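You operate a simulated robot arm through the tools that you are given. There is no shell and no other tool. Be economical: measure what you need, move in short steps, check, and stop when the job is done.

Carry out the task below with a simulated robot arm. There is one attempt and no reset: what you move stays moved.

## Task
Sort the two wet towels on the bar by their labels: lower swing arm or white basket.
Fine: swing the arm out first; push the basket shelf in again.

It is judged by the outcome, as a careful person would: the job done as asked, and still so three seconds after it is handed in. It fails if anything else is knocked over, pushed out of place, dropped, spilled or broken. Flat cloth is picked up by pressing the open fingertips on it (5 to 10 N) and closing them slowly along it; thin cloth reads only 2 to 8 mm in the jaws.

## Robot
A 7-joint arm with a two-finger parallel gripper on a trunk, on a base that drives. Base frame: it is fixed to the floor where the robot stands at the start and does not move with it; the origin is under the middle of the robot, x ahead of it, y to its left, z up; the surface under the hand at the start is at about z = 620. Units: mm, degrees, N and s.
With the tool pointing down near the work surface it reaches from about 100 to 620 mm from the robot's upright axis, wherever it stands. Its first joint turns from -115.0 to 115.0 degrees. Places, roughly: basket shelf [-600, -1300, 400]; lower swing arm [500, 100, 1300]; lower swing arm bar [500, 100, 1300]; upper swing arm [500, 100, 1400]; white basket [-500, -1200, 500]. Payload 3.91 kg.
Tool frame: the origin (TCP) lies between the finger pads and is the grasp point; the fingertips stand 30 mm ahead of it; z points along the fingers, y is the line along which they close. Largest opening 110 mm; finger width 20, thickness 10; the body of the gripper, 48 by 112 mm, starts 55 mm behind the TCP.
Orientation is that of the tool frame in the base frame, as a unit quaternion [w, x, y, z]. With the fingers straight down and closing along the base's y, the tool's x points along the base's -x, its y along +y and its z along -z.

## Interface
- The arm moves only by the tool nudge_tool. Its argument "steps" is a list that holds one entry, the list of rows, each a list of 6 numbers: the shift along the tool's x, y, z in mm, then the turn, a rotation vector about the tool's x, y, z in degrees. In form: [[[dx, dy, dz, ax, ay, az], ...]]. A call has 1 to 8 rows; each row shifts and turns the commanded pose from where the row before left it, along the tool's axes as they then stand. "claw" is the closure, from 0 (fully open) to 1 (shut), set as the call begins (left out, the last holds). Rows are played at 5 a second. More than 50 mm and 8.6 degrees between two rows, or a gripper value outside its range, and nothing of the call is played. Where a pose cannot be reached the arm comes as near as it can. A force on the tool above 90 N (or 10 N above the force at the start of the call, whichever is more), or a blocked arm, ends the call early, and 0.2 s more pass. The fingers move at their own pace (about 108 mm/s each) and stop on an object; they squeeze with about 34 N. The grip force told is the motor's: it shows also when the fingers shut on nothing. Time passes only in rows, and 0.2 s behind the last, so rows that do not move let the fingers close. It gives the time, the measured TCP pose, the force on the tool (base axes), the opening and the grip force at its end, in the units of the frame above (readings bear some noise), with the torque about the TCP (base axes, N m) and any sound that the robot's microphone picked up.
- Cameras (640 x 400 px; columns grow to the right, rows downward): "scene" is now at [-18.3, 83.8, 1759.5]; the picture's right is [-0.86, -0.50, 0.00], its down [-0.37, 0.63, -0.68] and it looks along [0.34, -0.59, -0.73] (base axes); focal length 214 px, centre (320, 200). "wrist" rides on the gripper at [72, 17, -103] in the tool frame; the picture's right is [-0.23, 0.97, 0.00], its down [-0.76, -0.18, -0.62] and it looks along [-0.61, -0.14, 0.78] (tool axes); focal length 222 px, centre (320, 200). There is no depth. A picture from a camera that has moved, and an enlarged one, comes with that camera's place and axes in the base frame and with its lens.
- get_image(camera): a new picture of that camera. The clock stands still meanwhile.
- lift_body(by): slides the trunk up (or, below 0, down) by that many mm; the arm and the scene camera ride with it, the base frame stays. It gives what a move gives, with no picture.
- drive_base(legs): drives the robot by 1 to 6 legs, each [ahead, turn to the left] in mm and degrees, along the robot's own axes; the way and the turn of a leg run together, so that a leg with both is an arc; at most 1500 mm and 180 degrees a leg. The arm and the cameras ride along, it lands a little off, and it stops where it bumps. It gives what a move gives.
- turn_head(pan, tilt): turns the head with the scene camera to pan (to the left, within 155 degrees either way) and tilt (down, from -29 to 69), counted from straight ahead of the robot. It gives what a move gives.
- enlarge(camera, box): a new picture of the part [left, top, right, bottom] of that camera's present view, enlarged. The clock stands still meanwhile.
- sign_off(): hands the job in; it is judged then, once.

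Work in short steps. Places have to be worked out from the pictures, the camera data and where the tool is seen: move nearer, look again, correct. Check each grasp and each placing, and mend what went wrong. You have 120 turns and 78 pictures in all, those below and enlarged ones among them. Open the gripper and draw the arm clear of the work before you hand the job in, unless the task says otherwise; then end with one line.

The tools are called after "Emit:" by a JSON object that holds its "name" and its "arguments". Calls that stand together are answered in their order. nudge_tool: Moves the arm, as the interface text tells. Its arguments: {"type":"object","properties":{"steps":{"type":"array","items":{"type":"array","items":{"type":"array","items":{"type":"number"}}}},"claw":{"type":"number"}},"required":["steps"]} The other tools are called the same way: lift_body (by) slides the trunk up or down; drive_base (legs) drives the base; turn_head (pan, tilt) turns the head that bears the scene camera; get_image (camera) takes a picture; enlarge (camera, box) takes an enlarged picture of a part of a camera's view; sign_off () hands the job in.

At the start:

```text
time: 0.0
tcp_pos: [370.7, -148.0, 1489.4]
orientation: [-0.001, 0.0, 1.0, 0.0]
ft_force: [0.4, -0.2, -0.1]
ft_torque: [-0.01, 0.04, 0.03]
gripper_width: 109.9
grasp_force: 0.0
trunk travel left (down, up): [-875.0, 115.0]
robot x, y, heading: [2.1, 3.1, 0.1]
head pan, tilt: [-59.7, 47.3]
```

scene: 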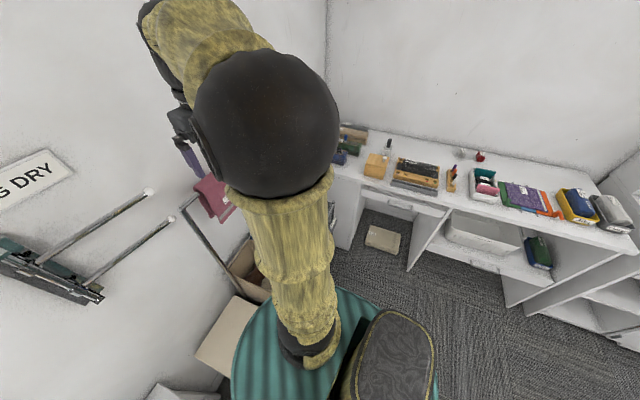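
wrist: 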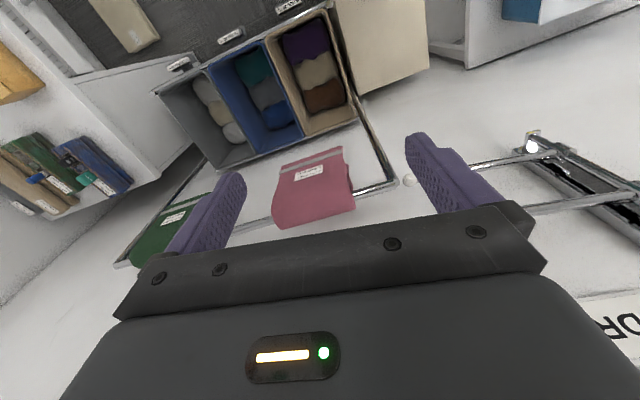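

The wrist view shows a green and a pink towel on a bar, each labelled, and the swing arms to the side. I'll read the labels and look ahead with the head.

Emit:
{"name": "enlarge", "arguments": {"camera": "wrist", "box": [120, 130, 380, 290]}}

Emit:
{"name": "turn_head", "arguments": {"pan": 0, "tilt": 40}}

Emit:
{"name": "get_image", "arguments": {"camera": "scene"}}

```text
2.46 times, centred on (250, 210) of wrist
camera zoom: at [298.8, -129.3, 1591.6], right [0.23, 0.97, 0.0], down [0.76, -0.18, 0.62], along [0.61, -0.14, -0.78], focal length 547 px, centre (492, 175)
```

zoom: 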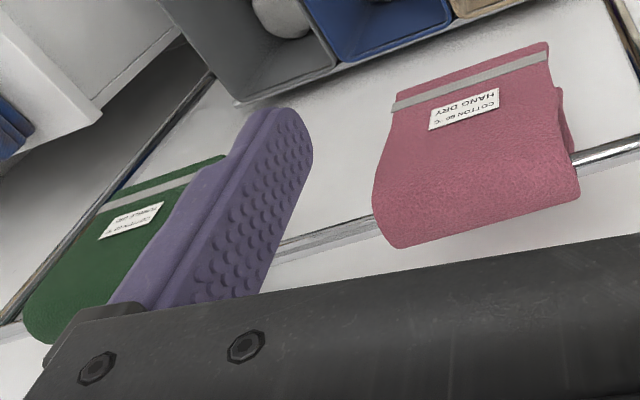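

```text
time: 1.3
tcp_pos: [371.0, -148.0, 1487.6]
orientation: [0.0, 0.0, 1.0, 0.001]
ft_force: [-0.9, 0.3, 0.6]
ft_torque: [0.0, -0.02, 0.01]
gripper_width: 109.9
grasp_force: 0.1
trunk travel left (down, up): [-875.0, 115.0]
robot x, y, heading: [2.5, -0.4, -0.1]
head pan, tilt: [0.0, 40.0]
```

```text
74 pictures are left
camera scene: at [26.6, 152.2, 1769.9], right [0.0, -1.0, 0.0], down [-0.64, 0.0, -0.77], along [0.77, 0.0, -0.64], focal length 214 px, centre (320, 200)
```

scene: 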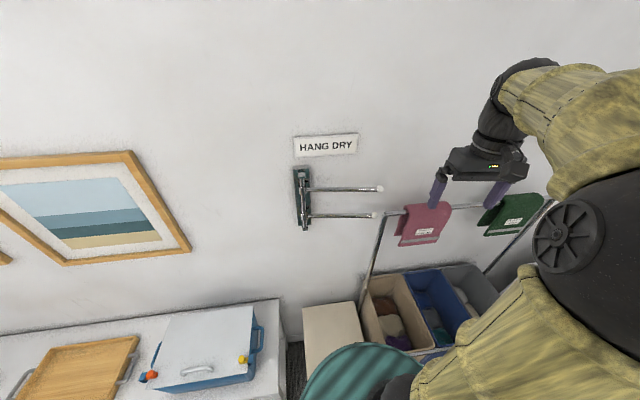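

Pink reads HANG DRY. I enlarge the scene for the green label and the swing arms.

Emit:
{"name": "enlarge", "arguments": {"camera": "scene", "box": [370, 180, 570, 305]}}

Emit:
{"name": "enlarge", "arguments": {"camera": "scene", "box": [280, 125, 440, 225]}}

Emit:
{"name": "turn_head", "arguments": {"pan": -120, "tilt": 40}}

Emit:
{"name": "get_image", "arguments": {"camera": "scene"}}

```text
3.20 times, centred on (470, 242) of scene
camera zoom: at [26.6, 152.2, 1769.9], right [0.0, -1.0, 0.0], down [-0.64, 0.0, -0.77], along [0.77, 0.0, -0.64], focal length 686 px, centre (-160, 64)
```

zoom: 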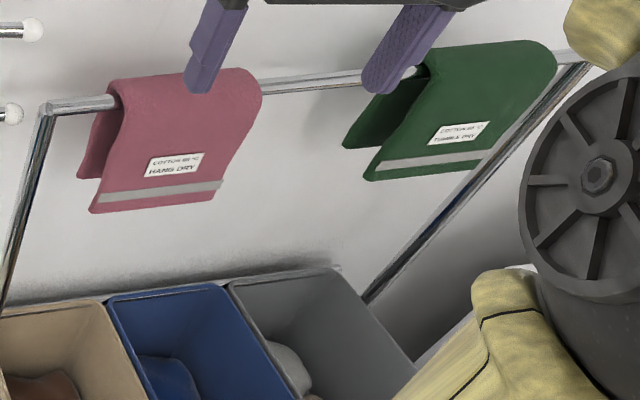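

```text
4.00 times, centred on (360, 175) of scene
camera zoom: at [26.6, 152.2, 1769.9], right [0.0, -1.0, 0.0], down [-0.64, 0.0, -0.77], along [0.77, 0.0, -0.64], focal length 858 px, centre (160, 300)
```

zoom: 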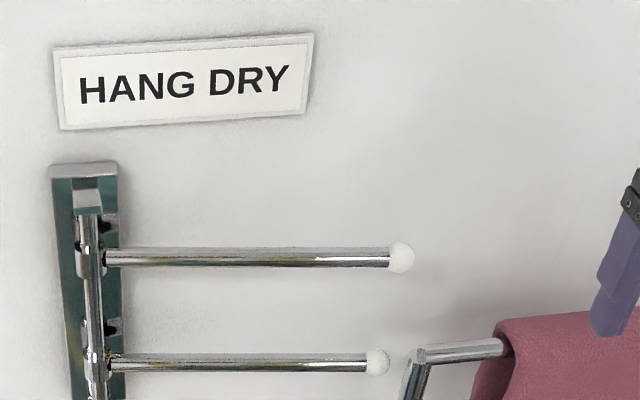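

```text
time: 3.3
tcp_pos: [370.2, -148.1, 1487.5]
orientation: [0.0, 0.0, 1.0, 0.0]
ft_force: [-0.6, -0.6, -0.1]
ft_torque: [0.01, -0.02, 0.03]
gripper_width: 110.1
grasp_force: 0.1
trunk travel left (down, up): [-875.0, 115.0]
robot x, y, heading: [-0.2, -1.5, -0.3]
head pan, tilt: [-120.0, 40.0]
```

```text
71 pictures are left
camera scene: at [-100.8, 78.7, 1770.0], right [-0.87, 0.5, 0.0], down [0.32, 0.56, -0.77], along [-0.38, -0.66, -0.64], focal length 214 px, centre (320, 200)
```

scene: 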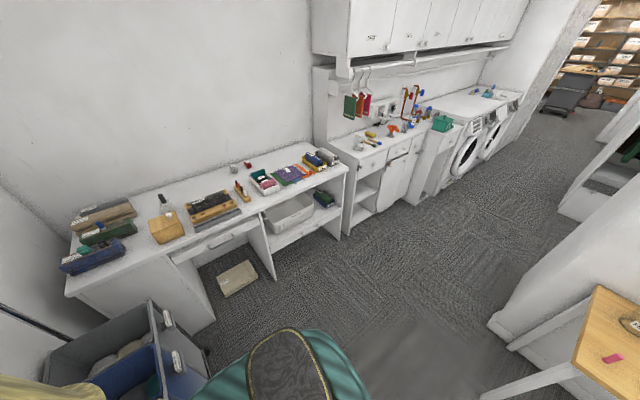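

Green reads TUMBLE DRY, so it goes to the white basket; pink to the lower swing arm. Now a closer view of the basket and shelf.

Emit:
{"name": "enlarge", "arguments": {"camera": "scene", "box": [170, 135, 370, 260]}}

Emit:
{"name": "turn_head", "arguments": {"pan": 0, "tilt": 28}}

Emit:
{"name": "enlarge", "arguments": {"camera": "scene", "box": [280, 170, 440, 270]}}

```text
3.20 times, centred on (270, 198) of scene
camera zoom: at [-100.8, 78.7, 1770.0], right [-0.87, 0.5, 0.0], down [0.32, 0.56, -0.77], along [-0.38, -0.66, -0.64], focal length 686 px, centre (480, 208)
```

zoom: 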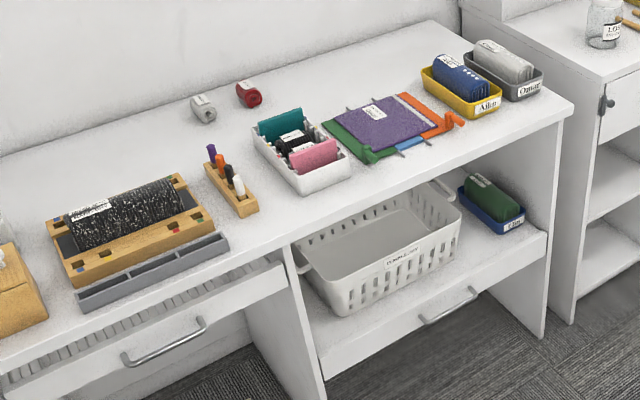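

```text
time: 5.3
tcp_pos: [370.1, -147.7, 1489.0]
orientation: [-0.001, 0.0, 1.0, -0.001]
ft_force: [0.2, -0.2, 0.4]
ft_torque: [0.02, 0.01, 0.01]
gripper_width: 110.2
grasp_force: 0.0
trunk travel left (down, up): [-875.0, 115.0]
robot x, y, heading: [0.1, -0.0, 0.1]
head pan, tilt: [0.0, 28.0]
```

```text
4.00 times, centred on (360, 220) of scene
camera zoom: at [32.8, 152.3, 1788.5], right [0.0, -1.0, 0.0], down [-0.47, 0.0, -0.88], along [0.88, 0.0, -0.47], focal length 858 px, centre (160, 120)
```

zoom: 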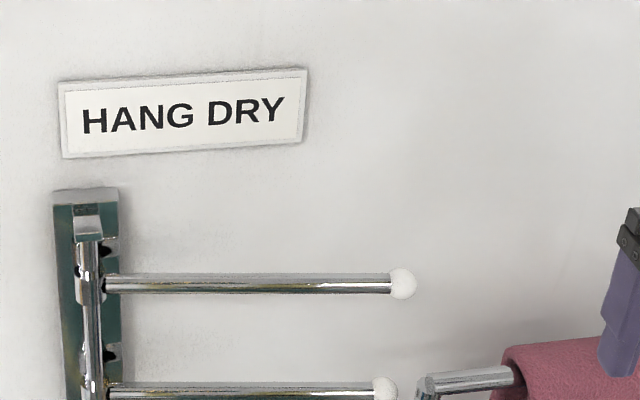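

The basket sits on a pull-out shelf with a handle. I estimate the lower arm's knob at about (515,-25,1300), its pivot at (517,200), and the towel bar from (532,-56,1289) to (610,-675). I back off a little and turn the tool to point forward, closing vertically.

Emit:
{"name": "drive_base", "arguments": {"legs": [[-150, 0]]}}

Emit:
{"name": "nudge_tool", "arguments": {"steps": [[[0, 0, 0, 4.95, -4.95, -4.95], [0, 0, 0, 4.95, -4.95, -4.95], [0, 0, 0, 4.95, -4.95, -4.95], [0, 0, 0, 4.95, -4.95, -4.95], [0, 0, 0, 4.95, -4.95, -4.95], [0, 0, 0, 4.95, -4.95, -4.95], [0, 0, 0, 4.95, -4.95, -4.95]]]}}

Emit:
{"name": "nudge_tool", "arguments": {"steps": [[[0, 0, 0, 4.95, -4.95, -4.95], [0, 0, 0, 4.95, -4.95, -4.95], [0, 0, 0, 4.95, -4.95, -4.95], [0, 0, 0, 4.95, -4.95, -4.95], [0, 0, 0, 4.95, -4.95, -4.95], [0, 0, 0, 4.95, -4.95, -4.95], [0, 0, 0, 4.95, -4.95, -4.95]]]}}

Emit:
{"name": "get_image", "arguments": {"camera": "scene"}}

Emit:
{"name": "get_image", "arguments": {"camera": "wrist"}}

```text
time: 6.8
tcp_pos: [221.0, -148.1, 1489.1]
orientation: [0.0, 0.0, 1.0, 0.0]
ft_force: [0.1, 0.4, -0.3]
ft_torque: [0.04, -0.01, 0.02]
gripper_width: 110.0
grasp_force: 0.1
trunk travel left (down, up): [-875.0, 115.0]
robot x, y, heading: [-147.1, 0.0, -0.3]
head pan, tilt: [0.0, 28.0]
```

```text
time: 8.4
tcp_pos: [286.0, -147.8, 1464.1]
orientation: [0.287, -0.29, 0.866, -0.289]
ft_force: [1.3, 1.0, -0.5]
ft_torque: [0.0, 0.06, -0.04]
gripper_width: 110.1
grasp_force: 0.1
out of reach, approached as far as the arm can: row 5, 6, 7
trunk travel left (down, up): [-875.0, 115.0]
robot x, y, heading: [-147.4, 3.5, -0.1]
head pan, tilt: [0.0, 28.0]
```

```text
time: 10.0
tcp_pos: [282.4, -149.0, 1464.9]
orientation: [-0.499, 0.502, -0.5, 0.499]
ft_force: [-0.1, -0.9, -0.6]
ft_torque: [-0.02, -0.01, -0.02]
gripper_width: 109.7
grasp_force: 0.0
trunk travel left (down, up): [-875.0, 115.0]
robot x, y, heading: [-151.0, -1.1, -0.0]
head pan, tilt: [0.0, 28.0]
```

```text
68 pictures are left
camera scene: at [-114.3, 151.6, 1788.5], right [0.0, -1.0, 0.0], down [-0.47, 0.0, -0.88], along [0.88, 0.0, -0.47], focal length 214 px, centre (320, 200)
```

scene: 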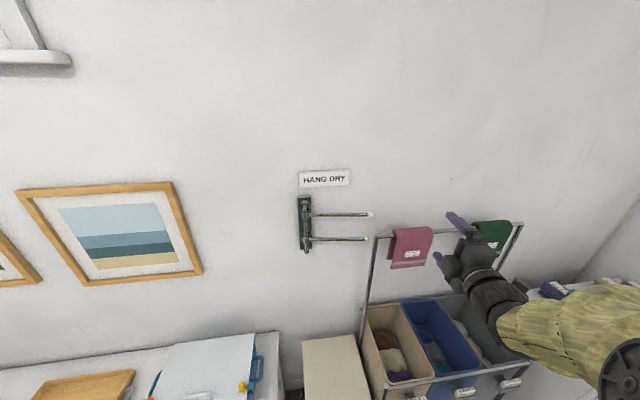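

```text
67 pictures are left
camera wrist: at [179.6, -220.6, 1448.1], right [0.0, 0.23, -0.97], down [-0.62, 0.76, 0.18], along [0.78, 0.61, 0.14], focal length 222 px, centre (320, 200)
```

wrist: 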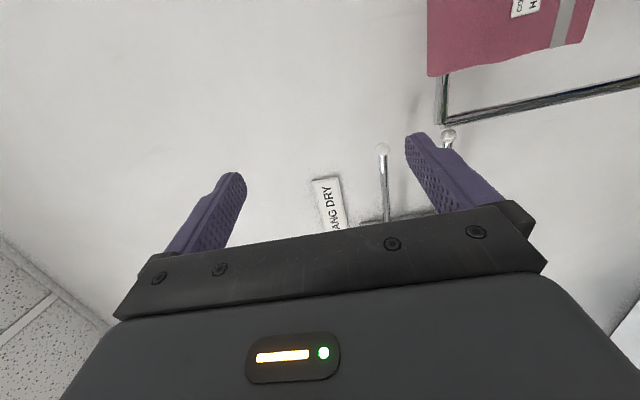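

Lower knob triangulates to about (522,-27,1287). I lower the trunk and move sideways/forward to a pre-grasp in front of the arm.

Emit:
{"name": "lift_body", "arguments": {"by": -178}}

Emit:
{"name": "nudge_tool", "arguments": {"steps": [[[-40, 0, 10, 0, 0, 0], [-40, 0, 20, 0, 0, 0], [-40, 0, 30, 0, 0, 0], [-30, 0, 40, 0, 0, 0], [-5, 0, 30, 0, 0, 0], [0, 0, 0, 0, 0, 0]]]}}

Emit:
{"name": "get_image", "arguments": {"camera": "wrist"}}

Emit:
{"name": "enlarge", "arguments": {"camera": "scene", "box": [260, 150, 460, 275]}}

```text
time: 12.0
tcp_pos: [282.4, -148.2, 1288.3]
orientation: [-0.5, 0.5, -0.5, 0.501]
ft_force: [0.4, -0.4, -0.4]
ft_torque: [0.03, 0.0, 0.01]
gripper_width: 110.1
grasp_force: 0.1
trunk travel left (down, up): [-697.0, 293.0]
robot x, y, heading: [-150.2, 0.1, -0.2]
head pan, tilt: [0.0, 28.0]
```

```text
time: 13.4
tcp_pos: [420.2, 0.5, 1295.6]
orientation: [0.5, -0.5, 0.5, -0.5]
ft_force: [0.2, -0.2, 0.2]
ft_torque: [-0.02, -0.02, -0.01]
gripper_width: 110.2
grasp_force: 0.1
out of reach, approached as far as the arm can: row 1
trunk travel left (down, up): [-697.0, 293.0]
robot x, y, heading: [-147.7, 0.1, 0.2]
head pan, tilt: [0.0, 28.0]
```

```text
66 pictures are left
camera wrist: at [316.1, -69.4, 1277.4], right [0.0, 0.23, -0.97], down [-0.62, 0.76, 0.18], along [0.78, 0.61, 0.14], focal length 222 px, centre (320, 200)
```

wrist: 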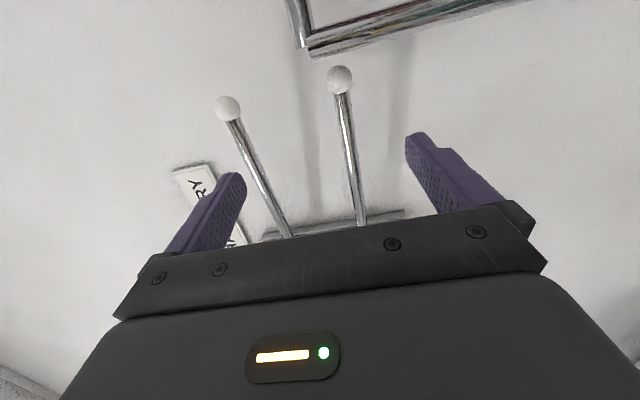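

```text
3.20 times, centred on (360, 212) of scene
camera zoom: at [-115.6, 152.4, 1610.5], right [0.0, -1.0, 0.0], down [-0.47, 0.0, -0.88], along [0.88, 0.0, -0.47], focal length 686 px, centre (192, 160)
```

zoom: 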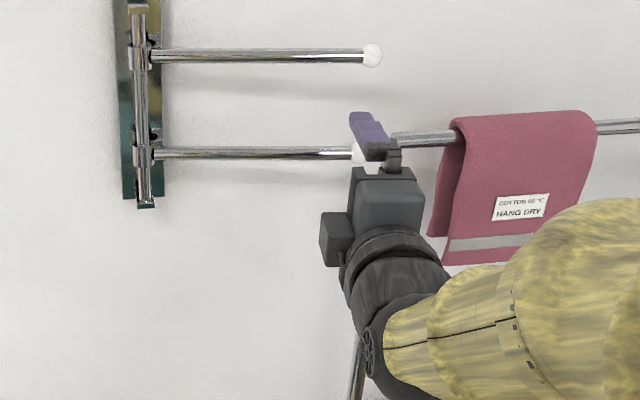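

The knob is near (522,-27,1273). I drop 22 mm, shift to y≈5 and move forward so the bar lies between the pads, before closing.

Emit:
{"name": "nudge_tool", "arguments": {"steps": [[[-3, 11, 0, 0, 0, 0], [-3, 11, 0, 0, 0, 0], [0, 0, 30, 0, 0, 0], [0, 0, 30, 0, 0, 0], [0, 0, 20, 0, 0, 0], [0, 0, 10, 0, 0, 0], [0, 0, 0, 0, 0, 0]]]}}

Emit:
{"name": "get_image", "arguments": {"camera": "wrist"}}

```text
time: 15.0
tcp_pos: [509.9, 7.6, 1272.6]
orientation: [-0.499, 0.5, -0.5, 0.501]
ft_force: [0.2, 1.2, -0.3]
ft_torque: [-0.02, -0.01, -0.01]
gripper_width: 109.9
grasp_force: 0.1
trunk travel left (down, up): [-697.0, 293.0]
robot x, y, heading: [-145.5, -2.6, -0.4]
head pan, tilt: [0.0, 28.0]
```

```text
64 pictures are left
camera wrist: at [406.7, -63.7, 1256.4], right [0.0, 0.23, -0.97], down [-0.62, 0.76, 0.18], along [0.78, 0.61, 0.14], focal length 222 px, centre (320, 200)
```

wrist: 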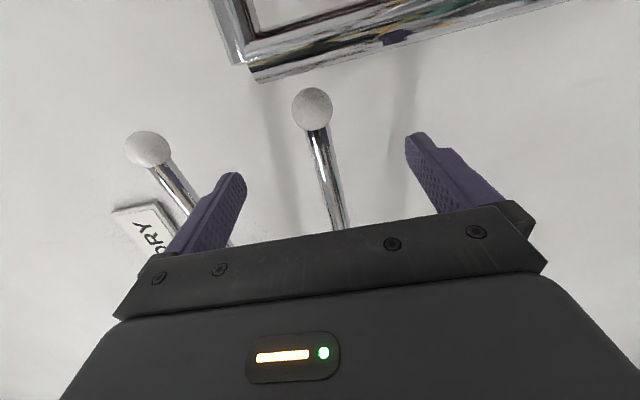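

The bar sits between the fingers at about z=1267. I lower 4 mm and close.

Emit:
{"name": "nudge_tool", "arguments": {"steps": [[[0, 4, 3, 0, 0, 0], [0, 0, 0, 0, 0, 0], [0, 0, 0, 0, 0, 0], [0, 0, 0, 0, 0, 0]]], "claw": 1}}

```text
time: 16.0
tcp_pos: [512.8, 8.5, 1270.9]
orientation: [-0.5, 0.499, -0.5, 0.501]
ft_force: [2.0, -0.3, 5.7]
ft_torque: [-0.02, -0.2, -0.45]
gripper_width: 15.4
grasp_force: 44.8
trunk travel left (down, up): [-697.0, 293.0]
robot x, y, heading: [-147.2, -0.8, -0.1]
head pan, tilt: [0.0, 28.0]
```

Gripped the 15 mm bar. I swing it out along an arc about the pivot (~(515,205)), first 40°.

Emit:
{"name": "nudge_tool", "arguments": {"steps": [[[-1, 0, -17, 0, 0, 0], [-2, 0, -17, 0, 0, 0], [-3.7, 0, -16.8, 0, 0, 0], [-5.2, 0, -16.4, 0, 0, 0], [-6.5, 0, -15.8, 0, 0, 0], [-8, 0, -15.3, 0, 0, 0], [-9.2, 0, -14.5, 0, 0, 0], [-10.5, 0, -13.6, 0, 0, 0]]]}}

Emit:
{"name": "get_image", "arguments": {"camera": "scene"}}

```text
time: 17.8
tcp_pos: [383.5, 53.4, 1270.1]
orientation: [0.5, -0.499, 0.501, -0.5]
ft_force: [1.1, -7.1, 10.1]
ft_torque: [-0.11, -0.28, -1.39]
gripper_width: 15.6
grasp_force: 45.0
trunk travel left (down, up): [-697.0, 293.0]
robot x, y, heading: [-149.7, 1.7, -0.1]
head pan, tilt: [0.0, 28.0]
```

```text
63 pictures are left
camera scene: at [-116.2, 151.0, 1610.6], right [0.0, -1.0, 0.0], down [-0.47, 0.0, -0.88], along [0.88, 0.0, -0.47], focal length 214 px, centre (320, 200)
```

scene: 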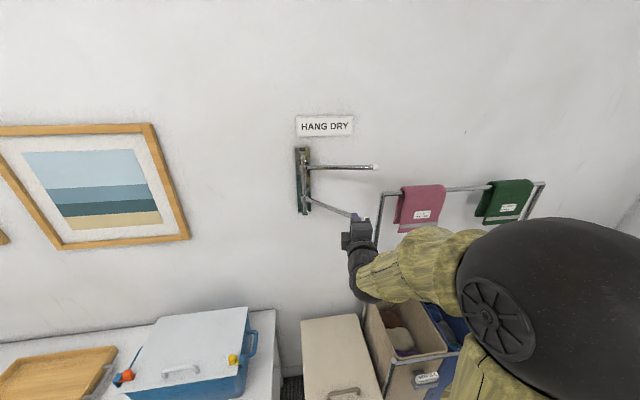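

It swings. I continue the arc to about 80°.

Emit:
{"name": "nudge_tool", "arguments": {"steps": [[[-11.5, 0, -12.7, 0, 0, 0], [-12.6, 0, -11.6, 0, 0, 0], [-13.6, 0, -10.5, 0, 0, 0], [-14.5, 0, -9.2, 0, 0, 0], [-15.3, 0, -8, 0, 0, 0], [-15.8, 0, -6.5, 0, 0, 0], [-16.4, 0, -5.2, 0, 0, 0], [-16.8, 0, -3.7, 0, 0, 0]]]}}

Emit:
{"name": "get_image", "arguments": {"camera": "wrist"}}

Emit:
{"name": "get_image", "arguments": {"camera": "scene"}}

```text
time: 19.6
tcp_pos: [317.5, 170.2, 1268.5]
orientation: [-0.499, 0.501, -0.5, 0.5]
ft_force: [-0.4, -0.8, 0.4]
ft_torque: [0.02, 0.01, 0.02]
gripper_width: 0.0
grasp_force: 37.3
trunk travel left (down, up): [-697.0, 293.0]
robot x, y, heading: [-149.4, 1.2, 0.1]
head pan, tilt: [0.0, 28.0]
```

```text
62 pictures are left
camera wrist: at [215.0, 99.0, 1251.7], right [0.0, 0.23, -0.97], down [-0.62, 0.76, 0.18], along [0.78, 0.61, 0.14], focal length 222 px, centre (320, 200)
```

wrist: 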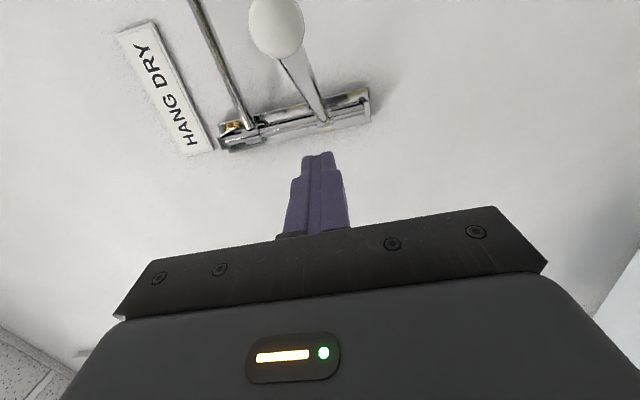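

```text
61 pictures are left
camera scene: at [-114.8, 152.9, 1610.3], right [0.0, -1.0, 0.0], down [-0.47, 0.0, -0.88], along [0.88, 0.0, -0.47], focal length 214 px, centre (320, 200)
```

scene: 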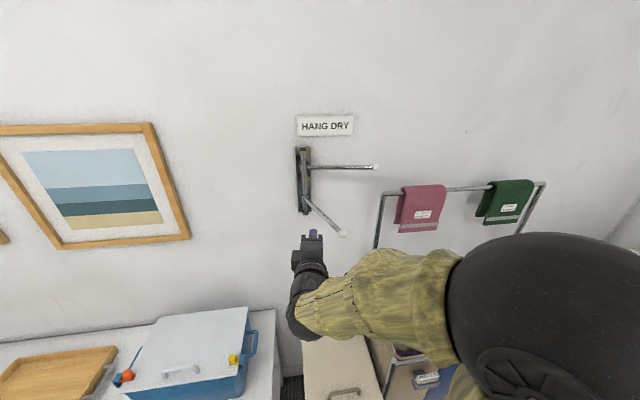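

The grip slipped at about 60°: the knob is now near (340,96,1270). I'll go round to the -y side with closed fingers and push it the rest of the way to about 90°.

Emit:
{"name": "nudge_tool", "arguments": {"steps": [[[0, 0, -45, 0, 0, 0], [0, 0, -35, 0, 0, 0], [40, 0, 0, 0, 0, 0], [40, 0, 0, 0, 0, 0], [45, 0, 0, 0, 0, 0], [0, 0, 40, 0, 0, 0], [0, 0, 45, 0, 0, 0], [0, 0, 45, 0, 0, 0]]]}}

Emit:
{"name": "get_image", "arguments": {"camera": "wrist"}}

```text
time: 21.4
tcp_pos: [414.6, 87.5, 1323.4]
orientation: [-0.498, 0.502, -0.501, 0.499]
ft_force: [1.5, 1.0, -0.6]
ft_torque: [0.01, -0.01, -0.06]
gripper_width: 0.1
grasp_force: 38.0
out of reach, approached as far as the arm can: row 2, 3, 4, 5
trunk travel left (down, up): [-697.0, 293.0]
robot x, y, heading: [-150.0, 1.5, -0.1]
head pan, tilt: [0.0, 28.0]
```

```text
60 pictures are left
camera wrist: at [312.0, 15.5, 1306.8], right [-0.01, 0.23, -0.97], down [-0.62, 0.76, 0.18], along [0.78, 0.61, 0.14], focal length 222 px, centre (320, 200)
```

wrist: 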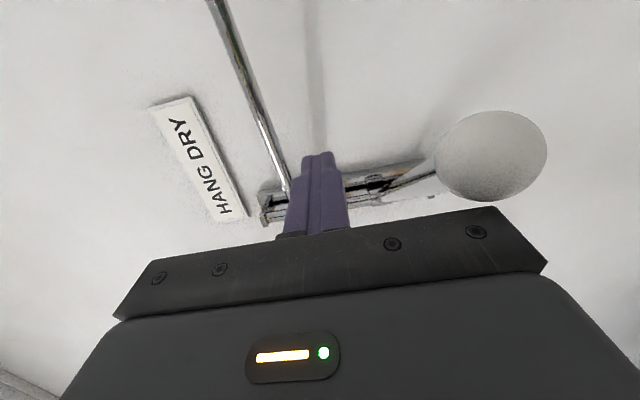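

Near the reach limit the hand drifted up and nudged the arm back to about 47°. I rise, go clear on the -y side, and come down level with the bar.

Emit:
{"name": "nudge_tool", "arguments": {"steps": [[[0, -45, 0, 0, 0, 0], [40, 0, 5, 0, 0, 0], [40, 0, 0, 0, 0, 0], [45, 0, 0, 0, 0, 0], [0, 45, 0, 0, 0, 0], [0, 45, 0, 0, 0, 0], [0, 8, 0, 0, 0, 0]]]}}

Emit:
{"name": "get_image", "arguments": {"camera": "wrist"}}

```text
time: 23.0
tcp_pos: [416.1, -38.9, 1271.6]
orientation: [-0.5, 0.499, -0.5, 0.501]
ft_force: [-0.4, 0.2, 0.4]
ft_torque: [-0.02, 0.04, 0.0]
gripper_width: 0.0
grasp_force: 37.6
trunk travel left (down, up): [-697.0, 293.0]
robot x, y, heading: [-145.5, -0.5, 0.0]
head pan, tilt: [0.0, 28.0]
```

```text
59 pictures are left
camera wrist: at [314.3, -110.7, 1255.0], right [0.0, 0.23, -0.97], down [-0.62, 0.76, 0.18], along [0.78, 0.61, 0.14], focal length 222 px, centre (320, 200)
```

wrist: 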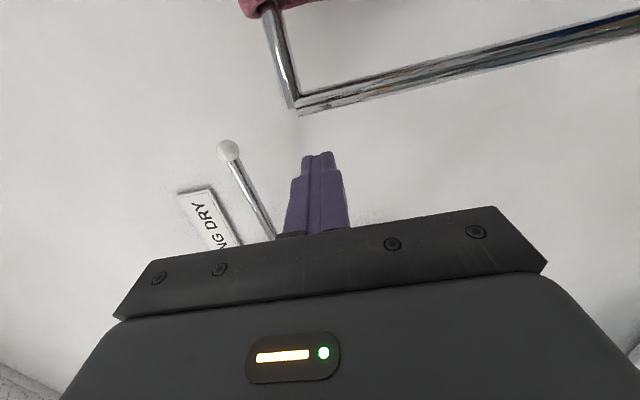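

I'm on the -y side at bar height; now I push toward +y.

Emit:
{"name": "nudge_tool", "arguments": {"steps": [[[-28, 0, 0, 0, 0, 0], [-28, 0, 0, 0, 0, 0], [-28, 0, 0, 0, 0, 0], [-28, 0, 0, 0, 0, 0], [-28, 0, 0, 0, 0, 0], [-28, 0, 0, 0, 0, 0], [-25, 0, 0, 0, 0, 0], [-20, 0, 0, 0, 0, 0]]]}}

Emit:
{"name": "get_image", "arguments": {"camera": "scene"}}

```text
time: 23.7
tcp_pos: [402.8, 15.6, 1270.5]
orientation: [0.491, -0.495, 0.51, -0.503]
ft_force: [-46.1, -33.8, 5.1]
ft_torque: [0.23, 0.34, 4.11]
gripper_width: 0.0
grasp_force: 37.6
trunk travel left (down, up): [-697.0, 293.0]
robot x, y, heading: [-148.0, -2.1, 0.3]
head pan, tilt: [0.0, 28.0]
stopped in row 3: the force on the tool passed its limit at 106 N (the readings are from after the stop); the commanded pose is now the measured one
```

```text
58 pictures are left
camera scene: at [-128.3, 144.6, 1611.9], right [0.0, -1.0, -0.01], down [-0.46, 0.0, -0.89], along [0.89, 0.01, -0.46], focal length 214 px, centre (320, 200)
```

scene: 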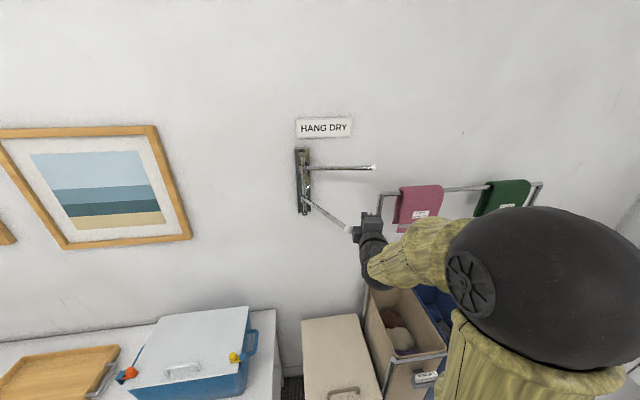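

The knob met the palm head-on. I back off, go 60 mm further forward so the side of the hand does the pushing, then push again.

Emit:
{"name": "nudge_tool", "arguments": {"steps": [[[25, 0, -5, 0, 0, 0], [25, 0, 0, 0, 0, 0], [0, 0, 35, 0, 0, 0], [0, 0, 35, 0, 0, 0], [-25, 0, 0, 0, 0, 0], [-20, 0, 0, 0, 0, 0], [0, 0, 0, 0, 0, 0]]]}}

Emit:
{"name": "get_image", "arguments": {"camera": "scene"}}

```text
time: 25.3
tcp_pos: [478.0, 22.1, 1264.8]
orientation: [0.489, -0.501, 0.509, -0.5]
ft_force: [-1.0, -0.2, -0.4]
ft_torque: [-0.04, 0.0, 0.03]
gripper_width: 0.0
grasp_force: 37.7
trunk travel left (down, up): [-697.0, 293.0]
robot x, y, heading: [-148.6, 1.9, 0.1]
head pan, tilt: [0.0, 28.0]
```

```text
57 pictures are left
camera scene: at [-116.4, 152.3, 1610.5], right [0.0, -1.0, 0.0], down [-0.47, 0.0, -0.88], along [0.88, 0.0, -0.47], focal length 214 px, centre (320, 200)
```

scene: 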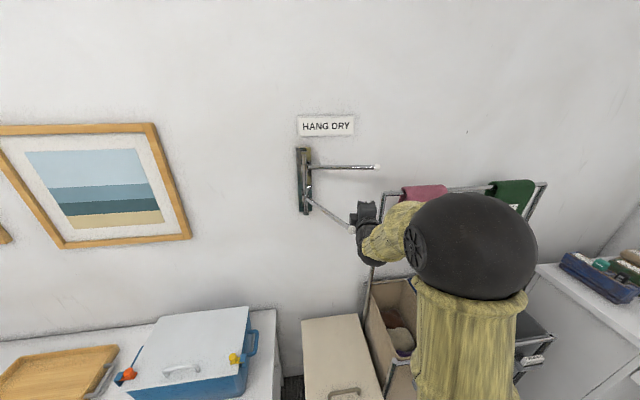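

The knob is now beside the hand. I push on +y.

Emit:
{"name": "nudge_tool", "arguments": {"steps": [[[-20, 0, -3, 0, 0, 0], [-23, 0, -3, 0, 0, 0], [-23, 0, -3, 0, 0, 0], [-23, 0, -3, 0, 0, 0], [-23, 0, -3, 0, 0, 0], [-23, 0, -3, 0, 0, 0], [0, 0, 0, 0, 0, 0]]]}}

Emit:
{"name": "get_image", "arguments": {"camera": "scene"}}

```text
time: 26.9
tcp_pos: [461.5, 141.0, 1262.4]
orientation: [0.487, -0.498, 0.514, -0.5]
ft_force: [0.2, -0.1, -0.1]
ft_torque: [0.0, 0.02, 0.0]
gripper_width: 0.0
grasp_force: 38.2
trunk travel left (down, up): [-697.0, 293.0]
robot x, y, heading: [-147.4, -2.1, -0.2]
head pan, tilt: [0.0, 28.0]
```

```text
56 pictures are left
camera scene: at [-115.6, 140.4, 1611.2], right [0.0, -1.0, -0.01], down [-0.47, 0.01, -0.88], along [0.88, 0.0, -0.47], focal length 214 px, centre (320, 200)
```

scene: 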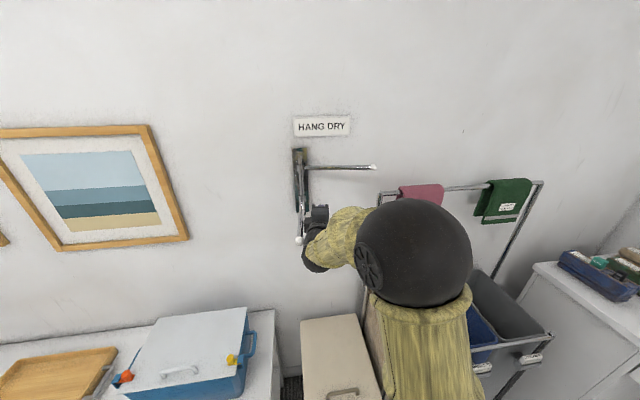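

The lower arm now stands out at about 87° (knob near (310,190,1270)). I withdraw toward -y, raise the trunk and turn the tool to point down.

Emit:
{"name": "nudge_tool", "arguments": {"steps": [[[30, 0, 0, 0, 0, 0], [45, 0, -10, 0, 0, 0], [45, 0, -15, 0, 0, 0], [45, 0, -20, 0, 0, 0], [45, 0, -20, 0, 0, 0], [45, 0, -20, 0, 0, 0], [35, 0, -20, 0, 0, 0]]], "claw": 0}}

Emit:
{"name": "lift_body", "arguments": {"by": 200}}

Emit:
{"name": "nudge_tool", "arguments": {"steps": [[[0, 0, 0, -4.95, 4.95, 4.95], [0, 0, 0, -4.95, 4.95, 4.95], [0, 0, 0, -4.95, 4.95, 4.95], [0, 0, 0, -4.95, 4.95, 4.95], [0, 0, 0, -4.95, 4.95, 4.95], [0, 0, 0, -4.95, 4.95, 4.95], [0, 0, 0, -4.95, 4.95, 4.95]]]}}

Emit:
{"name": "nudge_tool", "arguments": {"steps": [[[0, 0, 0, -4.95, 4.95, 4.95], [0, 0, 0, -4.95, 4.95, 4.95], [0, 0, 0, -4.95, 4.95, 4.95], [0, 0, 0, -4.95, 4.95, 4.95], [0, 0, 0, -4.95, 4.95, 4.95], [0, 0, 0, -4.95, 4.95, 4.95], [0, 0, 0, -4.95, 4.95, 4.95]]]}}

Emit:
{"name": "get_image", "arguments": {"camera": "scene"}}

Emit:
{"name": "get_image", "arguments": {"camera": "wrist"}}

```text
time: 28.5
tcp_pos: [352.4, -131.1, 1265.5]
orientation: [0.491, -0.501, 0.508, -0.5]
ft_force: [0.3, -0.1, -0.7]
ft_torque: [-0.01, -0.02, 0.03]
gripper_width: 110.1
grasp_force: 0.0
trunk travel left (down, up): [-697.0, 293.0]
robot x, y, heading: [-150.6, 0.2, 0.5]
head pan, tilt: [0.0, 28.0]
```

```text
time: 30.7
tcp_pos: [352.7, -132.3, 1466.1]
orientation: [0.49, -0.501, 0.508, -0.501]
ft_force: [0.8, 0.2, -0.4]
ft_torque: [0.03, 0.04, 0.01]
gripper_width: 109.9
grasp_force: 0.1
trunk travel left (down, up): [-897.0, 93.0]
robot x, y, heading: [-149.2, -1.3, 0.2]
head pan, tilt: [0.0, 28.0]
```

```text
time: 32.5
tcp_pos: [366.9, 39.5, 1468.8]
orientation: [0.329, -0.44, 0.802, -0.234]
ft_force: [0.1, 0.4, 0.0]
ft_torque: [-0.02, -0.01, 0.0]
gripper_width: 109.9
grasp_force: 0.1
trunk travel left (down, up): [-897.0, 93.0]
robot x, y, heading: [-150.6, -1.2, 0.2]
head pan, tilt: [0.0, 28.0]
stopped in row 7: the arm was blocked; the commanded pose is now the measured one
```

```text
time: 34.1
tcp_pos: [298.5, 49.2, 1470.3]
orientation: [-0.008, -0.176, 0.984, -0.003]
ft_force: [-0.6, 0.0, -0.6]
ft_torque: [0.0, 0.06, 0.01]
gripper_width: 110.0
grasp_force: 0.0
out of reach, approached as far as the arm can: row 5, 6, 7
trunk travel left (down, up): [-897.0, 93.0]
robot x, y, heading: [-149.2, 0.8, 0.2]
head pan, tilt: [0.0, 28.0]
```

```text
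55 pictures are left
camera scene: at [-116.9, 152.3, 1810.5], right [0.0, -1.0, 0.0], down [-0.47, 0.0, -0.88], along [0.88, 0.0, -0.47], focal length 214 px, centre (320, 200)
```

scene: 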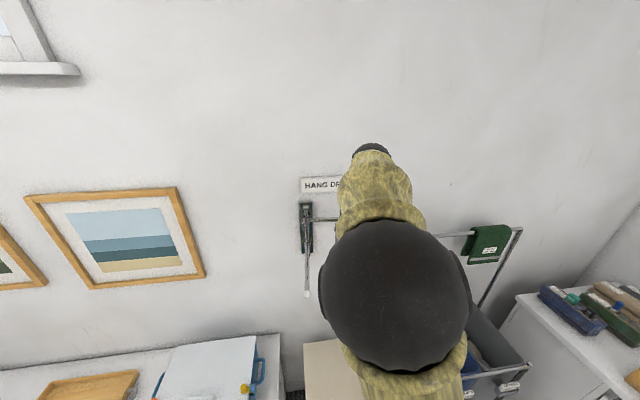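

```text
54 pictures are left
camera wrist: at [227.4, 42.5, 1574.6], right [-0.13, 0.99, -0.01], down [0.79, 0.1, 0.61], along [0.61, 0.07, -0.79], focal length 222 px, centre (320, 200)
```

wrist: 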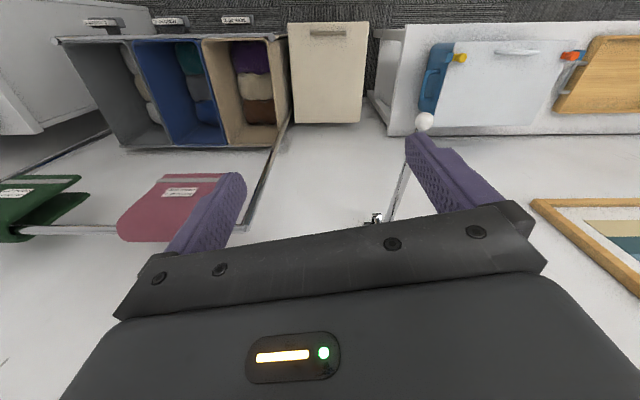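

The tool points down again (yaw about 20°) and the swung arm stands out. I drive back ahead 150 mm, move above the pink towel and align the closing line with the bar.

Emit:
{"name": "drive_base", "arguments": {"legs": [[150, 0]]}}

Emit:
{"name": "nudge_tool", "arguments": {"steps": [[[0, 0, 0, 0, 0, 6.5], [0, 0, 0, 0, 0, 6.6], [0, -45, 0, 0, 0, 0], [0, -45, 0, 0, 0, 0], [0, -45, 0, 0, 0, 0], [0, -45, 0, 0, 0, 0], [0, -30, 0, 0, 0, 0], [0, 0, 0, 0, 0, 0]]]}}

Emit:
{"name": "get_image", "arguments": {"camera": "wrist"}}

```text
time: 35.6
tcp_pos: [450.1, 51.1, 1468.7]
orientation: [-0.007, -0.178, 0.984, -0.004]
ft_force: [-0.2, 0.2, 0.2]
ft_torque: [0.02, 0.03, 0.01]
gripper_width: 110.0
grasp_force: 0.1
trunk travel left (down, up): [-897.0, 93.0]
robot x, y, heading: [3.4, -1.9, 0.1]
head pan, tilt: [0.0, 28.0]
```

```text
time: 37.4
tcp_pos: [441.5, -147.1, 1471.2]
orientation: [-0.007, -0.065, 0.998, -0.005]
ft_force: [-0.7, 0.3, -0.5]
ft_torque: [0.0, -0.02, 0.03]
gripper_width: 110.1
grasp_force: 0.1
out of reach, approached as far as the arm can: row 3, 4, 5
trunk travel left (down, up): [-897.0, 93.0]
robot x, y, heading: [-0.1, -0.1, 0.1]
head pan, tilt: [0.0, 28.0]
```

```text
53 pictures are left
camera wrist: at [369.7, -135.7, 1574.9], right [0.1, 0.99, -0.01], down [0.79, -0.07, 0.61], along [0.61, -0.07, -0.79], focal length 222 px, centre (320, 200)
```

wrist: 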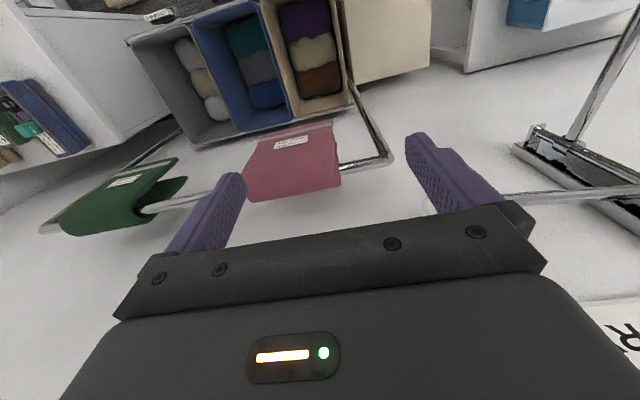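

Bar measures at about z=1290, with the pink crest centred near (550,-204) and top at ~1303. I move above it, lower the trunk, and half-close the fingers.

Emit:
{"name": "nudge_tool", "arguments": {"steps": [[[-25, -18, 0, 0, 0, 0], [-25, -18, 0, 0, 0, 0], [-25, -18, 0, 0, 0, 0], [-25, -17, 0, 0, 0, 0], [0, 0, 0, 0, 0, 0]]], "claw": 0.5}}

Emit:
{"name": "lift_body", "arguments": {"by": -100}}

Emit:
{"name": "get_image", "arguments": {"camera": "wrist"}}

Emit:
{"name": "get_image", "arguments": {"camera": "scene"}}

```text
time: 38.6
tcp_pos: [548.9, -202.8, 1471.9]
orientation: [-0.007, -0.065, 0.998, -0.004]
ft_force: [-0.4, 0.1, 0.1]
ft_torque: [0.02, -0.04, -0.01]
gripper_width: 55.2
grasp_force: 0.0
trunk travel left (down, up): [-897.0, 93.0]
robot x, y, heading: [2.9, -1.3, 0.5]
head pan, tilt: [0.0, 28.0]
```

```text
time: 39.9
tcp_pos: [550.4, -202.4, 1370.0]
orientation: [-0.007, -0.064, 0.998, -0.004]
ft_force: [-0.2, 0.4, -0.3]
ft_torque: [0.03, 0.01, 0.02]
gripper_width: 55.0
grasp_force: 0.1
trunk travel left (down, up): [-797.0, 193.0]
robot x, y, heading: [1.2, 0.4, 0.2]
head pan, tilt: [0.0, 28.0]
```

```text
52 pictures are left
camera wrist: at [478.4, -193.2, 1474.5], right [0.1, 0.99, -0.01], down [0.79, -0.07, 0.61], along [0.61, -0.07, -0.79], focal length 222 px, centre (320, 200)
```

wrist: 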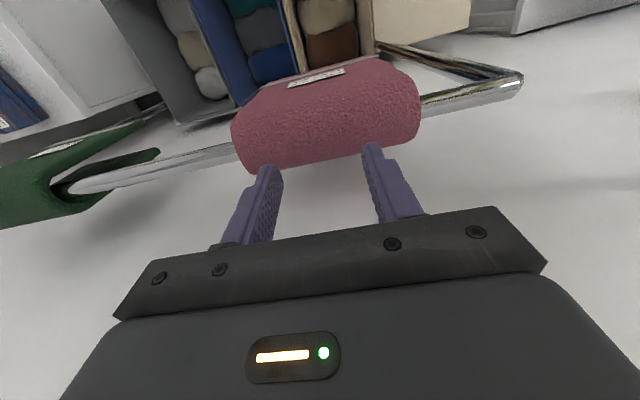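

```text
51 pictures are left
camera scene: at [32.2, 153.1, 1710.5], right [0.01, -1.0, 0.0], down [-0.47, 0.0, -0.88], along [0.88, 0.0, -0.47], focal length 214 px, centre (320, 200)
```

scene: 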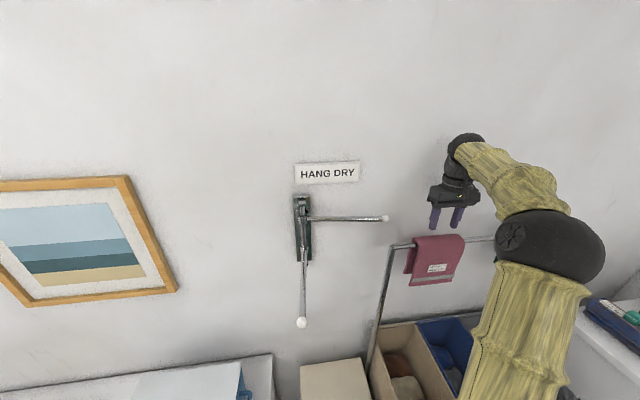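

Aligned over the bar within 3 mm. I descend in small steps until the tips press lightly.

Emit:
{"name": "nudge_tool", "arguments": {"steps": [[[2, 2, 15, 0, 0, 0], [0, 0, 10, 0, 0, 0], [0, 0, 4, 0, 0, 0], [0, 0, 0, 0, 0, 0]]]}}

Emit:
{"name": "get_image", "arguments": {"camera": "wrist"}}

```text
time: 40.9
tcp_pos: [548.0, -200.5, 1342.8]
orientation: [-0.007, -0.064, 0.998, -0.004]
ft_force: [2.9, -1.4, 8.3]
ft_torque: [0.25, -0.11, -0.11]
gripper_width: 54.4
grasp_force: 0.0
trunk travel left (down, up): [-797.0, 193.0]
robot x, y, heading: [3.9, 2.0, 0.4]
head pan, tilt: [0.0, 28.0]
```

```text
50 pictures are left
camera wrist: at [475.3, -191.5, 1446.0], right [0.1, 0.99, -0.01], down [0.78, -0.07, 0.62], along [0.61, -0.07, -0.79], focal length 222 px, centre (320, 200)
```

wrist: 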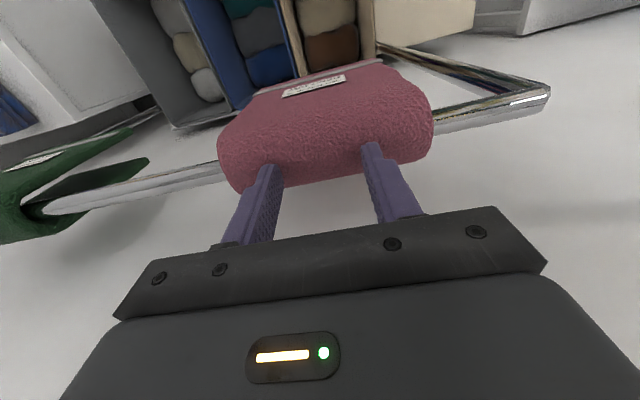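

Contact at 8 N. Now I close slowly in increments.

Emit:
{"name": "nudge_tool", "arguments": {"steps": [[[0, 0, 0, 0, 0, 0]]], "claw": 0.6}}

Emit:
{"name": "nudge_tool", "arguments": {"steps": [[[0, 0, 0, 0, 0, 0]]], "claw": 0.7}}

Emit:
{"name": "nudge_tool", "arguments": {"steps": [[[0, 0, 0, 0, 0, 0]]], "claw": 0.8}}

Emit:
{"name": "nudge_tool", "arguments": {"steps": [[[0, 0, 0, 0, 0, 0]]], "claw": 0.9}}

Emit:
{"name": "nudge_tool", "arguments": {"steps": [[[0, 0, 0, 0, 0, 0], [0, 0, 0, 0, 0, 0]]], "claw": 1}}

Emit:
{"name": "get_image", "arguments": {"camera": "wrist"}}

```text
time: 41.3
tcp_pos: [547.5, -199.7, 1341.7]
orientation: [-0.006, -0.065, 0.998, -0.004]
ft_force: [1.8, 4.0, 9.9]
ft_torque: [0.4, -0.03, 0.03]
gripper_width: 45.9
grasp_force: 2.1
trunk travel left (down, up): [-797.0, 193.0]
robot x, y, heading: [0.9, -0.6, 0.3]
head pan, tilt: [0.0, 28.0]
```

```text
time: 41.7
tcp_pos: [546.4, -199.9, 1342.7]
orientation: [-0.005, -0.065, 0.998, -0.004]
ft_force: [0.0, 4.3, 10.5]
ft_torque: [0.37, 0.0, 0.02]
gripper_width: 35.0
grasp_force: 2.1
trunk travel left (down, up): [-797.0, 193.0]
robot x, y, heading: [2.8, 2.8, 0.4]
head pan, tilt: [0.0, 28.0]
```

```text
time: 42.1
tcp_pos: [545.2, -199.8, 1341.6]
orientation: [-0.006, -0.065, 0.998, -0.004]
ft_force: [-0.1, 3.2, 11.8]
ft_torque: [0.31, 0.03, 0.03]
gripper_width: 24.1
grasp_force: 1.7
trunk travel left (down, up): [-797.0, 193.0]
robot x, y, heading: [4.0, 4.1, 0.3]
head pan, tilt: [0.0, 28.0]
```

```text
time: 42.5
tcp_pos: [546.6, -200.8, 1341.3]
orientation: [-0.005, -0.065, 0.998, -0.004]
ft_force: [-0.1, 3.5, 11.4]
ft_torque: [0.23, 0.04, 0.04]
gripper_width: 13.0
grasp_force: 1.6
trunk travel left (down, up): [-797.0, 193.0]
robot x, y, heading: [-1.0, 3.0, 0.1]
head pan, tilt: [0.0, 28.0]
```

```text
time: 43.1
tcp_pos: [546.6, -201.2, 1342.0]
orientation: [-0.005, -0.064, 0.998, -0.004]
ft_force: [-0.4, 2.7, 12.0]
ft_torque: [0.11, 0.04, 0.01]
gripper_width: 0.0
grasp_force: 33.9
trunk travel left (down, up): [-797.0, 193.0]
robot x, y, heading: [3.8, -2.9, 0.5]
head pan, tilt: [0.0, 28.0]
```

```text
49 pictures are left
camera wrist: at [474.4, -190.5, 1445.9], right [0.1, 0.99, -0.01], down [0.79, -0.07, 0.61], along [0.61, -0.07, -0.79], focal length 222 px, centre (320, 200)
```

wrist: 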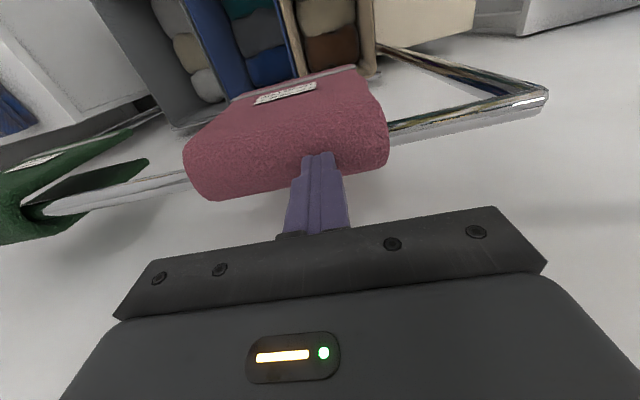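

The fingers shut on nothing; the towel slid ~25 mm along the bar instead. I look at the fold's cross-section closely before choosing a grasp across the bar.

Emit:
{"name": "nudge_tool", "arguments": {"steps": [[[0, 0, -20, 0, 0, 0], [0, 0, -40, 0, 0, 0], [0, 0, 0, 0, 0, 0]]], "claw": 0}}

Emit:
{"name": "enlarge", "arguments": {"camera": "scene", "box": [380, 215, 480, 290]}}

Emit:
{"name": "enlarge", "arguments": {"camera": "wrist", "box": [0, 60, 420, 260]}}

```text
time: 43.9
tcp_pos: [549.4, -200.0, 1400.6]
orientation: [-0.007, -0.065, 0.998, -0.003]
ft_force: [0.6, 0.2, 0.2]
ft_torque: [0.02, 0.01, -0.01]
gripper_width: 110.1
grasp_force: 0.0
trunk travel left (down, up): [-797.0, 193.0]
robot x, y, heading: [-2.8, 3.2, 0.2]
head pan, tilt: [0.0, 28.0]
```

```text
5.33 times, centred on (430, 252) of scene
camera zoom: at [32.1, 153.0, 1710.4], right [0.01, -1.0, 0.0], down [-0.47, 0.0, -0.88], along [0.88, 0.0, -0.47], focal length 1144 px, centre (-267, -80)
```

zoom: 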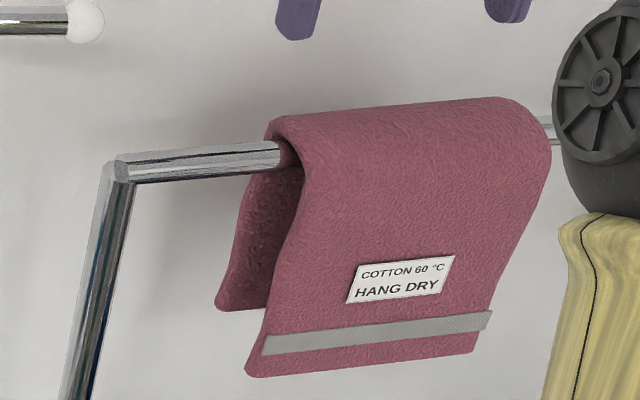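

```text
1.52 times, centred on (210, 160) of wrist
camera zoom: at [476.6, -190.7, 1505.4], right [0.1, 0.99, -0.01], down [0.79, -0.07, 0.61], along [0.61, -0.07, -0.79], focal length 338 px, centre (488, 261)
```

zoom: 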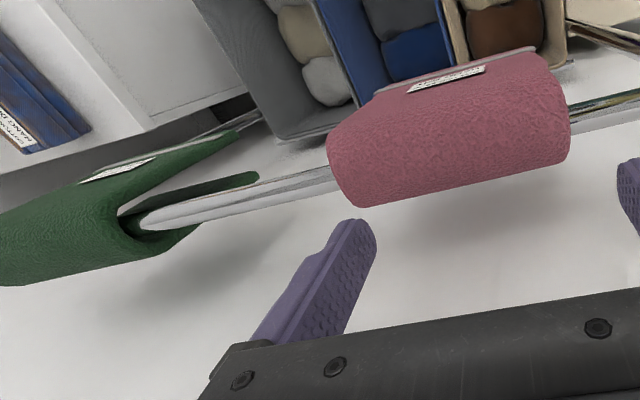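

The cloth is thick (~7 mm) and tight over a ~20 mm bar, so I'll straddle the crest instead, closing across the bar. Pink's centre is now about y=-237, and the wall is at x≈630 there, so there's room. I rotate the tool 90°.

Emit:
{"name": "nudge_tool", "arguments": {"steps": [[[0, -18, 0, 0, 0, 8.5], [2.7, -18, 0, 0, 0, 8.5], [0, 0, 0, 0, 0, 8.5], [0, 0, 0, 0, 0, 8.5], [0, 0, 0, 0, 0, 8.5], [0, 0, 0, 0, 0, 8.5], [0, 0, 0, 0, 0, 8.5], [0, 0, 0, 0, 0, 8.5]]], "claw": 0.4}}

Emit:
{"name": "nudge_tool", "arguments": {"steps": [[[0, 0, 0, 0, 0, 8.5], [0, 0, 0, 0, 0, 8.5], [0, 0, 0, 0, 0, 5], [0, 0, 0, 0, 0, 0]]]}}

Emit:
{"name": "get_image", "arguments": {"camera": "wrist"}}

```text
time: 45.7
tcp_pos: [548.0, -236.5, 1401.6]
orientation: [-0.004, 0.505, 0.863, -0.006]
ft_force: [-0.6, -0.7, 0.6]
ft_torque: [-0.02, -0.03, 0.02]
gripper_width: 65.9
grasp_force: 0.1
trunk travel left (down, up): [-797.0, 193.0]
robot x, y, heading: [1.3, -1.1, 0.4]
head pan, tilt: [0.0, 28.0]
```

```text
time: 46.7
tcp_pos: [548.7, -236.8, 1401.6]
orientation: [-0.002, 0.661, 0.75, -0.007]
ft_force: [0.9, 0.9, -0.3]
ft_torque: [0.0, -0.02, 0.0]
gripper_width: 66.1
grasp_force: 0.0
trunk travel left (down, up): [-797.0, 193.0]
robot x, y, heading: [1.3, 1.1, 0.2]
head pan, tilt: [0.0, 28.0]
```

```text
46 pictures are left
camera wrist: at [557.9, -160.3, 1504.6], right [0.99, -0.1, -0.01], down [-0.07, -0.77, 0.63], along [-0.07, -0.63, -0.78], focal length 222 px, centre (320, 200)
```

wrist: 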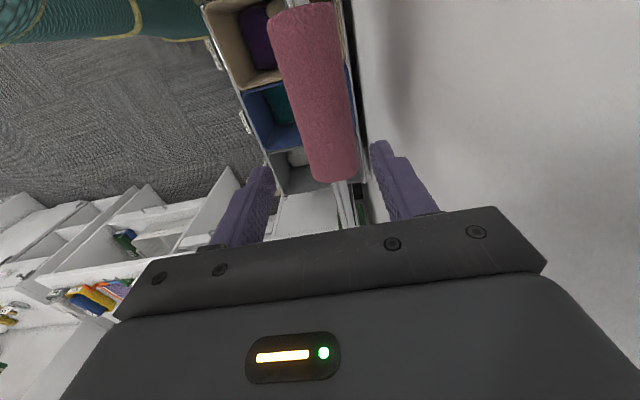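

Well aligned: the crest centre is near (550,-228). I shift slightly, descend so the tips reach about z=1298, and then close slowly.

Emit:
{"name": "nudge_tool", "arguments": {"steps": [[[8, 1.5, 20, 0, 0, 0], [0, 0, 25, 0, 0, 0], [0, 0, 20, 0, 0, 0], [0, 0, 9, 0, 0, 0], [0, 0, 0, 0, 0, 0]]]}}

Emit:
{"name": "nudge_tool", "arguments": {"steps": [[[0, 0, 0, 0, 0, 0], [0, 0, 0, 0, 0, 0]]], "claw": 0.65}}

Emit:
{"name": "nudge_tool", "arguments": {"steps": [[[0, 0, 0, 0, 0, 0], [0, 0, 0, 0, 0, 0]]], "claw": 0.75}}

Emit:
{"name": "get_image", "arguments": {"camera": "wrist"}}

```text
time: 47.9
tcp_pos: [547.3, -228.4, 1327.0]
orientation: [-0.002, 0.66, 0.751, -0.008]
ft_force: [-0.5, 0.9, 0.1]
ft_torque: [0.01, 0.03, 0.04]
gripper_width: 65.9
grasp_force: 0.0
trunk travel left (down, up): [-797.0, 193.0]
robot x, y, heading: [-0.2, 1.0, 0.6]
head pan, tilt: [0.0, 28.0]
```

```text
time: 48.5
tcp_pos: [547.2, -228.7, 1327.5]
orientation: [-0.002, 0.66, 0.751, -0.008]
ft_force: [0.4, 1.6, 0.1]
ft_torque: [-0.04, 0.02, 0.1]
gripper_width: 53.8
grasp_force: 33.8
trunk travel left (down, up): [-797.0, 193.0]
robot x, y, heading: [-0.7, 0.7, 0.2]
head pan, tilt: [0.0, 28.0]
```

```text
time: 49.1
tcp_pos: [547.3, -228.1, 1328.1]
orientation: [-0.002, 0.66, 0.751, -0.008]
ft_force: [0.1, 0.4, -0.6]
ft_torque: [-0.06, -0.05, 0.07]
gripper_width: 54.2
grasp_force: 33.6
trunk travel left (down, up): [-797.0, 193.0]
robot x, y, heading: [0.2, 3.2, 0.2]
head pan, tilt: [0.0, 28.0]
```

```text
45 pictures are left
camera wrist: at [557.2, -151.6, 1430.3], right [0.99, -0.1, -0.01], down [-0.07, -0.77, 0.63], along [-0.07, -0.63, -0.78], focal length 222 px, centre (320, 200)
```

wrist: 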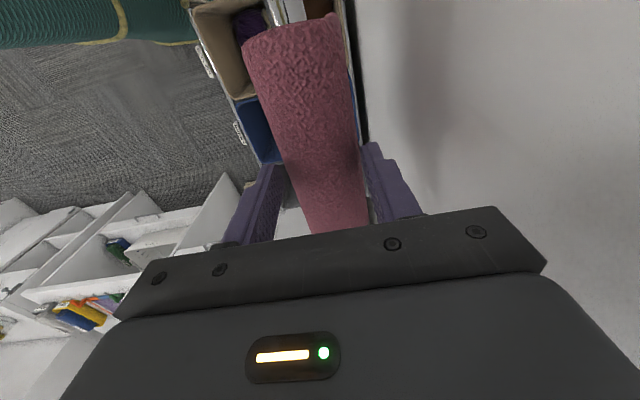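

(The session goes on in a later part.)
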